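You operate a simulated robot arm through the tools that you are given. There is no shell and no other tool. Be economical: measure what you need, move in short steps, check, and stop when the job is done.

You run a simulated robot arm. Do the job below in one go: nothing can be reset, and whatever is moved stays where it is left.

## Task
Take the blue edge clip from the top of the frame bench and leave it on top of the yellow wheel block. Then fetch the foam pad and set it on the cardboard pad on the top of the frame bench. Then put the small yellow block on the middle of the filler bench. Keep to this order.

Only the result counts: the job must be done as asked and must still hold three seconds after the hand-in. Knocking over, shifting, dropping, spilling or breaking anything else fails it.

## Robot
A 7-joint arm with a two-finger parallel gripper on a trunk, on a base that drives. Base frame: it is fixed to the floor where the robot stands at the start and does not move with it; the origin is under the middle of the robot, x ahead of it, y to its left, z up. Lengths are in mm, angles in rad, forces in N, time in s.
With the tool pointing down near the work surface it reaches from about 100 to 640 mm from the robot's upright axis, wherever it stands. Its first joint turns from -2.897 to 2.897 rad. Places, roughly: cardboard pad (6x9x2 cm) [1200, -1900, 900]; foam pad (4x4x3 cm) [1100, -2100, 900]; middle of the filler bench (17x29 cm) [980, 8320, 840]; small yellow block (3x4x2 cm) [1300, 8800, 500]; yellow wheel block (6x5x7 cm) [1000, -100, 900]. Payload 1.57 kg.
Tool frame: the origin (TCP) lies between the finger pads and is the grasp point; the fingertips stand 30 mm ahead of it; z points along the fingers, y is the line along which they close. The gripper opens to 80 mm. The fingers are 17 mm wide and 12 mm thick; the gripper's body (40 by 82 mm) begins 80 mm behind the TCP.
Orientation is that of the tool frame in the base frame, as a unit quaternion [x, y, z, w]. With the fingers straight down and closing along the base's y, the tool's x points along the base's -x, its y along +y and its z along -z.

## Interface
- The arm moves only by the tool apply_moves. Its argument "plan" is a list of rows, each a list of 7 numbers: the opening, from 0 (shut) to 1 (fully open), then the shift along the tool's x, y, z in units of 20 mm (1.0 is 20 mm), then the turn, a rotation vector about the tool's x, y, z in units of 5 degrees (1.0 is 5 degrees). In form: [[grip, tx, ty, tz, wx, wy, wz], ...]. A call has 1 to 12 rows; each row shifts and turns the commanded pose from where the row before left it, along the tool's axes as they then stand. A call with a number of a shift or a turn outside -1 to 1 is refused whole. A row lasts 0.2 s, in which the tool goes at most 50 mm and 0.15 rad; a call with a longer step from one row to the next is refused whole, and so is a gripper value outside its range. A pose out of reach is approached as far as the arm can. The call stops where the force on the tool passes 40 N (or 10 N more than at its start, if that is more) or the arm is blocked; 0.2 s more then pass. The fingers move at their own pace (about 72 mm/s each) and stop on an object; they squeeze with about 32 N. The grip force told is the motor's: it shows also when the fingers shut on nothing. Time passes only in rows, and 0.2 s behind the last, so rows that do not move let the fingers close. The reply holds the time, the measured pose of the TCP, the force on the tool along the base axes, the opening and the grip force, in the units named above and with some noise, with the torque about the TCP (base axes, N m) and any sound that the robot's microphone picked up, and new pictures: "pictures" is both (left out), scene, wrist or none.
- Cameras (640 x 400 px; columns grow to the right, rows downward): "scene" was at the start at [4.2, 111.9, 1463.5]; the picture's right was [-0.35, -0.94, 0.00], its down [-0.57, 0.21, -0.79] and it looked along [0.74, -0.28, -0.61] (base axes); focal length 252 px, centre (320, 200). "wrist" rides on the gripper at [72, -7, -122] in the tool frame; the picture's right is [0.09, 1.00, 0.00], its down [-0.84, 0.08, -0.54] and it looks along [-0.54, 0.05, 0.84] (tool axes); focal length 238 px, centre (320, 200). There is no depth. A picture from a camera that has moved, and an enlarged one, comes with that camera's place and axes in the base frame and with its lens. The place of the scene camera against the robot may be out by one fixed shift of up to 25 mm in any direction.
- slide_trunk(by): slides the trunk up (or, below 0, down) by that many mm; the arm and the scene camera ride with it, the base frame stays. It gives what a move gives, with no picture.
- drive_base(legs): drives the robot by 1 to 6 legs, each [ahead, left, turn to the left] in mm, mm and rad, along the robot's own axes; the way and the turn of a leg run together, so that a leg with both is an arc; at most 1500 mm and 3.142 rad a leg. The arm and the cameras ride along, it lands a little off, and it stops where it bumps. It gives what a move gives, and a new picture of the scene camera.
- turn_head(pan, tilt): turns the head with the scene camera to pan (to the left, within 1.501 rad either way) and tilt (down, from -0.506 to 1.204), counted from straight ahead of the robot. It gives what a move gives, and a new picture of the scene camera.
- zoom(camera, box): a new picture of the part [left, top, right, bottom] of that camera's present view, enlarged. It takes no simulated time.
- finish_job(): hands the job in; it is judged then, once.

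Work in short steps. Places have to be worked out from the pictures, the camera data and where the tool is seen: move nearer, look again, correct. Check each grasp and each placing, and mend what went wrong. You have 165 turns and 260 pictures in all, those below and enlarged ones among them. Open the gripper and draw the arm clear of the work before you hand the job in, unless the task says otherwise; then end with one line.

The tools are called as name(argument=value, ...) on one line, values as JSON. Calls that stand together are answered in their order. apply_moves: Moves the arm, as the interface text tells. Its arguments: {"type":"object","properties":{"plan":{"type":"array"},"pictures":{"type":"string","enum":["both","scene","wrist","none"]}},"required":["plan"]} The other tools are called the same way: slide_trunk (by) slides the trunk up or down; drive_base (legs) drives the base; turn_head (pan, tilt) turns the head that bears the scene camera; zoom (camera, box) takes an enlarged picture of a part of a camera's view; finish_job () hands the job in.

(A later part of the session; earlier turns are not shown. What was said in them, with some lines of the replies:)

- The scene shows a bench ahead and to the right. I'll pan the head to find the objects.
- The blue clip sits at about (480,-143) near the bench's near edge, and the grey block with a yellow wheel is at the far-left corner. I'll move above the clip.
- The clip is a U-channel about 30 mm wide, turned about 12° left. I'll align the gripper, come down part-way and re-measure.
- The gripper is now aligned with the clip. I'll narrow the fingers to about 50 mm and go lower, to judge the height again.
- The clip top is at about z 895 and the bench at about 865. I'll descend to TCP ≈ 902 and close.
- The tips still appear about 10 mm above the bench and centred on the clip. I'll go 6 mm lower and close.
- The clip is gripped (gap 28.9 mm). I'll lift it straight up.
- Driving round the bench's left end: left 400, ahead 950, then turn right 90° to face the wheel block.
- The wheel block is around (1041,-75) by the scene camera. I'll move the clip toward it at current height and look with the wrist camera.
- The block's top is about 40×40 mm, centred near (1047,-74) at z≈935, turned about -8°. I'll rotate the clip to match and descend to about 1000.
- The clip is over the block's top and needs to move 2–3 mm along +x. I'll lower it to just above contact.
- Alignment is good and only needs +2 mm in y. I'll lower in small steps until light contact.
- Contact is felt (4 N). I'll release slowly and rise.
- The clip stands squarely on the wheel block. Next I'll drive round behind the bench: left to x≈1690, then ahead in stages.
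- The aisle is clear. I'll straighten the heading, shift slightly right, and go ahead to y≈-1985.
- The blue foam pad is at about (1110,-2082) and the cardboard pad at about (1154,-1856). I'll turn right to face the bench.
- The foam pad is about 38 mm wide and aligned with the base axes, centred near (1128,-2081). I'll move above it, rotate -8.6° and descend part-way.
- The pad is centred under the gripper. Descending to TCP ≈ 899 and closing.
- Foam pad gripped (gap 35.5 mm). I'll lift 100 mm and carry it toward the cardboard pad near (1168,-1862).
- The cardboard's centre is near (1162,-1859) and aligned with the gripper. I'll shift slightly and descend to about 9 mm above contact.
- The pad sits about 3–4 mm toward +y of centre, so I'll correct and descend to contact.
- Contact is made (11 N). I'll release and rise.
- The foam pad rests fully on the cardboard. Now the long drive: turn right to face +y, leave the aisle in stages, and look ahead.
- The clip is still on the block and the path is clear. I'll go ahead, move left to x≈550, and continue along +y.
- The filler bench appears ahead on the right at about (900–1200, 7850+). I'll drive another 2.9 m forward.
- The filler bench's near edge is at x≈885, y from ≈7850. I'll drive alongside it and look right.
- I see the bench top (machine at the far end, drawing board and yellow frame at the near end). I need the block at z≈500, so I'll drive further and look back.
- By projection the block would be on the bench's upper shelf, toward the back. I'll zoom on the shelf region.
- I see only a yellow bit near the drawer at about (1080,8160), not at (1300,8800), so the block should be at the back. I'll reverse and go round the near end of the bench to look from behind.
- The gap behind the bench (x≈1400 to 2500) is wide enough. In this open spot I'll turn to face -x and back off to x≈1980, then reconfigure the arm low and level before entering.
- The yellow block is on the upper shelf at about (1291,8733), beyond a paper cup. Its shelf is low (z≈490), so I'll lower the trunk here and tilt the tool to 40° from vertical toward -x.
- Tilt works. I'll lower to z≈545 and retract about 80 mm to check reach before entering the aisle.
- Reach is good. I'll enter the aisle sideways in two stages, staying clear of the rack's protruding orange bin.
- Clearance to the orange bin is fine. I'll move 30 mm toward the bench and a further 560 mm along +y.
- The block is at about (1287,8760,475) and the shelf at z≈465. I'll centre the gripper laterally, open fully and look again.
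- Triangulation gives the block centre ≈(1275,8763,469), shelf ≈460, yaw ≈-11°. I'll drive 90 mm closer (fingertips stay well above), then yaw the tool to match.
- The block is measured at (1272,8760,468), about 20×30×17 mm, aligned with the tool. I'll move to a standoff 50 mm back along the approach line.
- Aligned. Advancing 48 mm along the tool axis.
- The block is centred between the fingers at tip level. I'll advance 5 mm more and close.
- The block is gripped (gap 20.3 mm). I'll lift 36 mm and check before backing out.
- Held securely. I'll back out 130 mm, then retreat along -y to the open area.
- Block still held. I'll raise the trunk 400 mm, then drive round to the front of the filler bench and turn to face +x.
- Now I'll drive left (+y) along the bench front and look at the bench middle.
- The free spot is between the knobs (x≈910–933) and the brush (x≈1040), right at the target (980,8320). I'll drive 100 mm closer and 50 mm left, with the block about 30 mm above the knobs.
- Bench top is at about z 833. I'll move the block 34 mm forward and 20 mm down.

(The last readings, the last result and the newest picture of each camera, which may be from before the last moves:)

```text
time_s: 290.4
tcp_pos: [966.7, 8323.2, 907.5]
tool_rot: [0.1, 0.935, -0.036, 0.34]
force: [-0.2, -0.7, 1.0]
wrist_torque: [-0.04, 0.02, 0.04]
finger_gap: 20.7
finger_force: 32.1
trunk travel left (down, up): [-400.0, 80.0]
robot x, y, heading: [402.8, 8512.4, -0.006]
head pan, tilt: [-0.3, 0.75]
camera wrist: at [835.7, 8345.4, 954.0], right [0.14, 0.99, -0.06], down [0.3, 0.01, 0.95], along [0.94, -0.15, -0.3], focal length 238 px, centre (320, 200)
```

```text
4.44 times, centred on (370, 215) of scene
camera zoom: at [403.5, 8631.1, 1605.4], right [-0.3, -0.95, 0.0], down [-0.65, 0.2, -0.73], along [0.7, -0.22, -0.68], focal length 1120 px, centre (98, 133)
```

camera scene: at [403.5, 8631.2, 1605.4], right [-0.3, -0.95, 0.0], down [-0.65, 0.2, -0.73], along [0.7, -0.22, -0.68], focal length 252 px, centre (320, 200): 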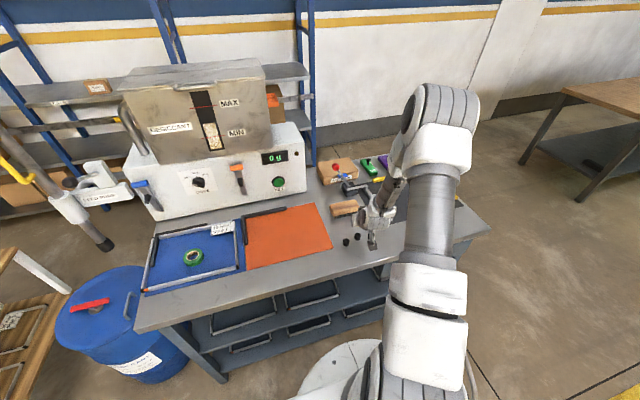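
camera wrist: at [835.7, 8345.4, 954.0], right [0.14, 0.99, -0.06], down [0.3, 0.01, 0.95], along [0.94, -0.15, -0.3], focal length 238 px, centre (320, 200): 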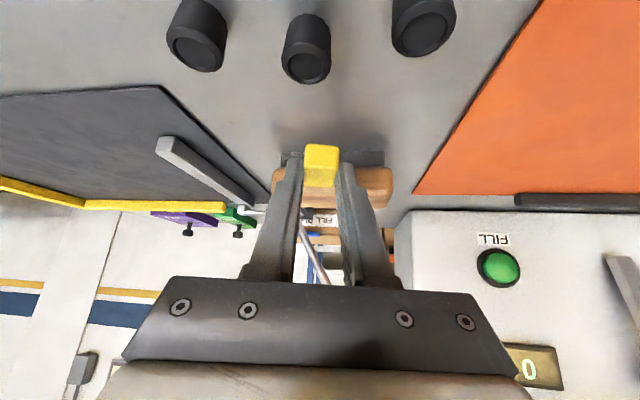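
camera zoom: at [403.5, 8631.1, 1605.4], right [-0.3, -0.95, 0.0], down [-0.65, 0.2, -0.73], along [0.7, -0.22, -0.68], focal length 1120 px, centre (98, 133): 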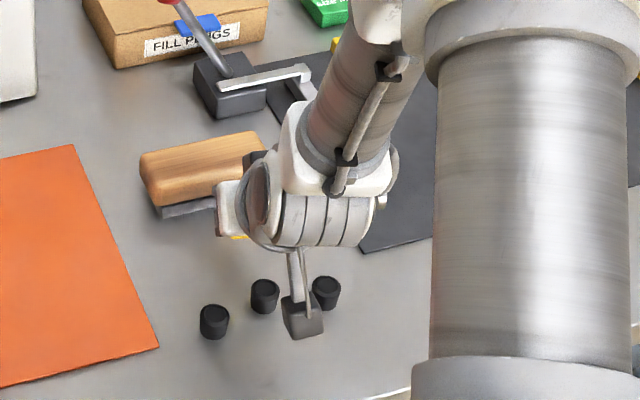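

Clear of the brush and knobs. Lowering straight down 34 mm.

apply_moves(plan=[[0, 0.27, 0, 0.325, 0, 0, 0], [0, 0.27, 0, 0.325, 0, 0, 0], [0, 0.27, 0, 0.325, 0, 0, 0], [0, 0.27, 0, 0.325, 0, 0, 0], [0, 0, 0, 0, 0, 0, 0]], pictures="wrist")

zoom(camera="wrist", box=[240, 100, 400, 200])

```text
time_s: 291.6
tcp_pos: [967.6, 8323.1, 873.3]
tool_rot: [0.099, 0.934, -0.036, 0.34]
force: [-0.5, 0.3, -0.8]
wrist_torque: [-0.01, -0.01, -0.02]
finger_gap: 20.3
finger_force: 32.2
trunk travel left (down, up): [-400.0, 80.0]
robot x, y, heading: [400.8, 8513.9, -0.003]
head pan, tilt: [-0.3, 0.75]
camera wrist: at [836.0, 8345.9, 920.6], right [0.14, 0.99, -0.06], down [0.3, 0.01, 0.95], along [0.94, -0.15, -0.3], focal length 238 px, centre (320, 200)
```

wrist: 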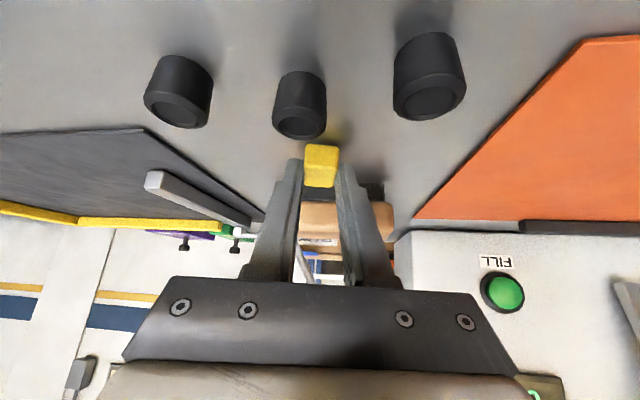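

```text
4.00 times, centred on (320, 150) of wrist
camera zoom: at [836.0, 8345.9, 920.6], right [0.14, 0.99, -0.06], down [0.3, 0.01, 0.95], along [0.94, -0.15, -0.3], focal length 953 px, centre (320, 400)
```

zoom: 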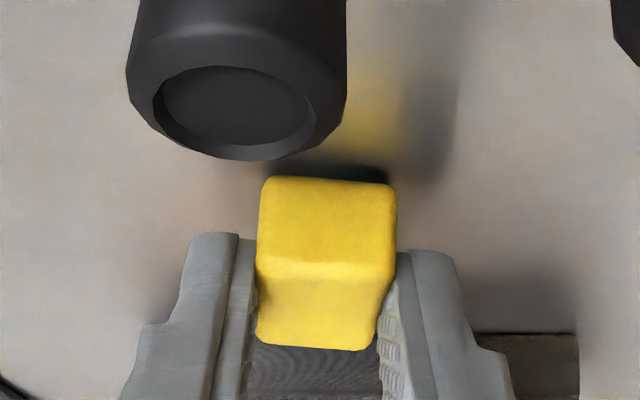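

apply_moves(plan=[[0, 0.064, 0, 0.077, 0, 0, 0], [0, 0.048, 0, 0.057, 0, 0, 0], [0, 0.048, 0, 0.057, 0, 0, 0], [0, 0, 0, 0, 0, 0, 0]], pictures="none")

zoom(camera="wrist", box=[240, 100, 400, 200])

```text
time_s: 292.6
tcp_pos: [967.1, 8323.3, 872.0]
tool_rot: [0.098, 0.933, -0.036, 0.344]
force: [-1.3, 0.3, 21.6]
wrist_torque: [-0.01, -0.14, 0.01]
finger_gap: 20.2
finger_force: 31.8
trunk travel left (down, up): [-400.0, 80.0]
robot x, y, heading: [404.2, 8510.2, -0.006]
head pan, tilt: [-0.3, 0.75]
```

```text
4.00 times, centred on (320, 150) of wrist
camera zoom: at [836.2, 8345.9, 917.6], right [0.14, 0.99, -0.06], down [0.3, 0.02, 0.95], along [0.94, -0.15, -0.29], focal length 953 px, centre (320, 400)
```

zoom: 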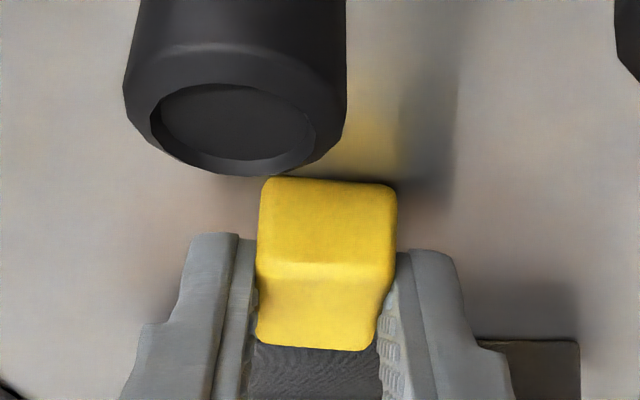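

Contact (21.6 N) at TCP 872, so the bench is at z 840. I'll ease the command back up about 4 mm, release gently, and withdraw back along the tool axis after checking.

apply_moves(plan=[[0, -0.12, 0, -0.145, 0, 0, 0], [0, 0, 0, 0, 0, 0, 0], [0.3, 0, 0, 0, 0, 0, 0], [0.4, 0, 0, 0, 0, 0, 0], [0.5, 0, 0, 0, 0, 0, 0], [0.5, 0, 0, 0, 0, 0, 0]], pictures="wrist")

zoom(camera="wrist", box=[240, 100, 400, 200])

```text
time_s: 294.0
tcp_pos: [966.8, 8324.5, 871.1]
tool_rot: [0.099, 0.934, -0.036, 0.34]
force: [0.3, 0.6, 0.1]
wrist_torque: [-0.01, 0.03, 0.01]
finger_gap: 39.9
finger_force: 0.0
trunk travel left (down, up): [-400.0, 80.0]
robot x, y, heading: [397.4, 8513.1, -0.005]
head pan, tilt: [-0.3, 0.75]
camera wrist: at [835.9, 8346.1, 919.5], right [0.14, 0.99, -0.06], down [0.3, 0.01, 0.95], along [0.94, -0.15, -0.3], focal length 238 px, centre (320, 200)
```

wrist: 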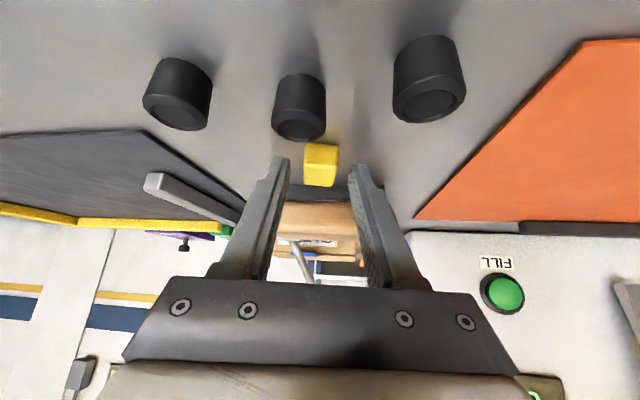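

```text
4.00 times, centred on (320, 150) of wrist
camera zoom: at [835.9, 8346.1, 919.5], right [0.14, 0.99, -0.06], down [0.3, 0.01, 0.95], along [0.94, -0.15, -0.3], focal length 953 px, centre (320, 400)
```

zoom: 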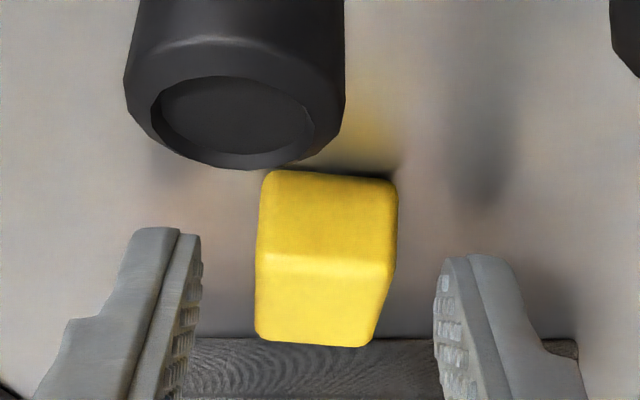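

The block rests on the bench. I'll rise straight up 160 mm.

apply_moves(plan=[[0.5, -0.32, 0, -0.38, 0, 0, 0], [0.5, -0.642, 0, -0.765, 0, 0, 0], [0.5, -0.642, 0, -0.765, 0, 0, 0], [0.5, -0.642, 0, -0.765, 0, 0, 0], [0.5, -0.642, 0, -0.765, 0, 0, 0], [0.5, -0.642, 0, -0.765, 0, 0, 0], [0.5, -0.642, 0, -0.765, 0, 0, 0], [0.5, -0.642, 0, -0.765, 0, 0, 0]], pictures="wrist")

drive_base(legs=[[-250, 0, 0]])

zoom(camera="scene", box=[280, 130, 420, 230])

```text
time_s: 295.8
tcp_pos: [966.3, 8323.4, 1022.8]
tool_rot: [0.101, 0.934, -0.037, 0.34]
force: [-1.2, -0.6, -0.3]
wrist_torque: [-0.04, -0.02, 0.0]
finger_gap: 39.9
finger_force: 0.0
trunk travel left (down, up): [-400.0, 80.0]
robot x, y, heading: [401.7, 8514.3, -0.006]
head pan, tilt: [-0.3, 0.75]
camera wrist: at [835.0, 8345.3, 1068.7], right [0.14, 0.99, -0.06], down [0.3, 0.01, 0.95], along [0.94, -0.15, -0.3], focal length 238 px, centre (320, 200)
```

wrist: 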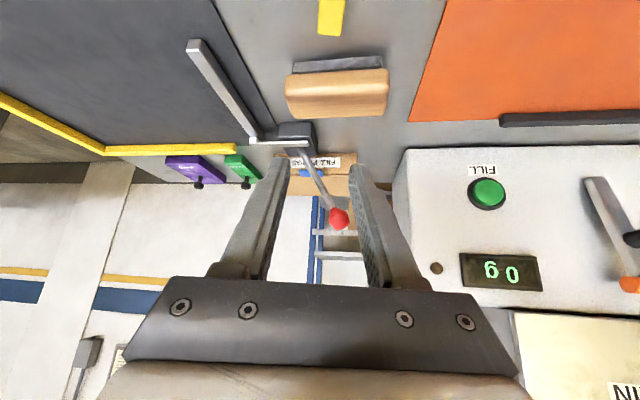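

```text
time_s: 298.0
tcp_pos: [721.0, 8322.8, 1021.5]
tool_rot: [0.1, 0.934, -0.036, 0.34]
force: [-0.2, 0.6, -0.5]
wrist_torque: [0.03, 0.01, -0.03]
finger_gap: 40.0
finger_force: 0.2
trunk travel left (down, up): [-400.0, 80.0]
robot x, y, heading: [155.8, 8514.4, -0.004]
head pan, tilt: [-0.3, 0.75]
camera scene: at [157.7, 8631.8, 1605.4], right [-0.3, -0.95, 0.0], down [-0.65, 0.2, -0.73], along [0.7, -0.22, -0.68], focal length 252 px, centre (320, 200)
```

scene: 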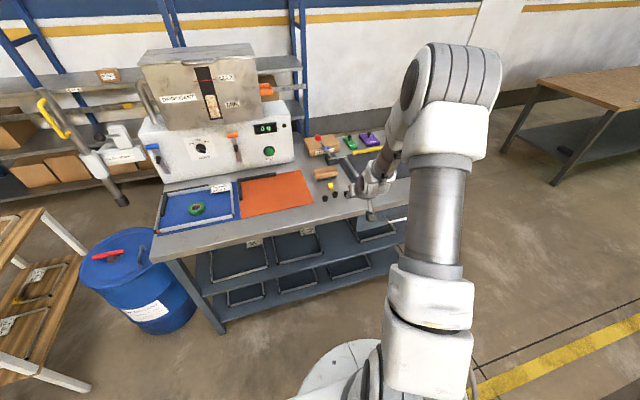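

```text
4.00 times, centred on (350, 180) of scene
camera zoom: at [157.7, 8631.8, 1605.4], right [-0.3, -0.95, 0.0], down [-0.65, 0.2, -0.73], along [0.7, -0.22, -0.68], focal length 1008 px, centre (200, 280)
```

zoom: 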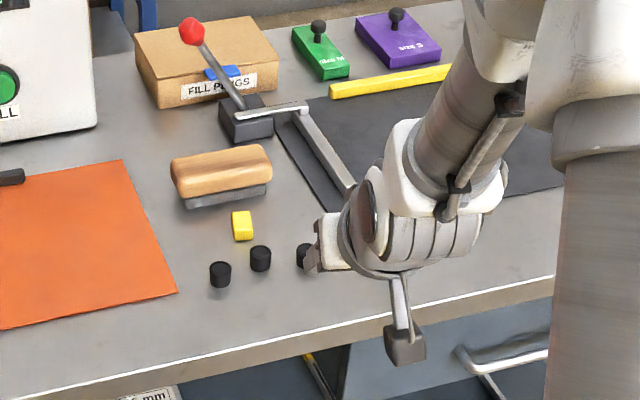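

The block sits flat between the knobs and the brush, nothing else has moved, the gripper is open and the arm is clear. Handing in.

finish_job()

```text
The job is handed in.
```

The job is handed in: the blue clip is on the yellow wheel block, the foam pad is on the cardboard pad, and the small yellow block is on the middle of the filler bench, done in that order with nothing else seen to move.
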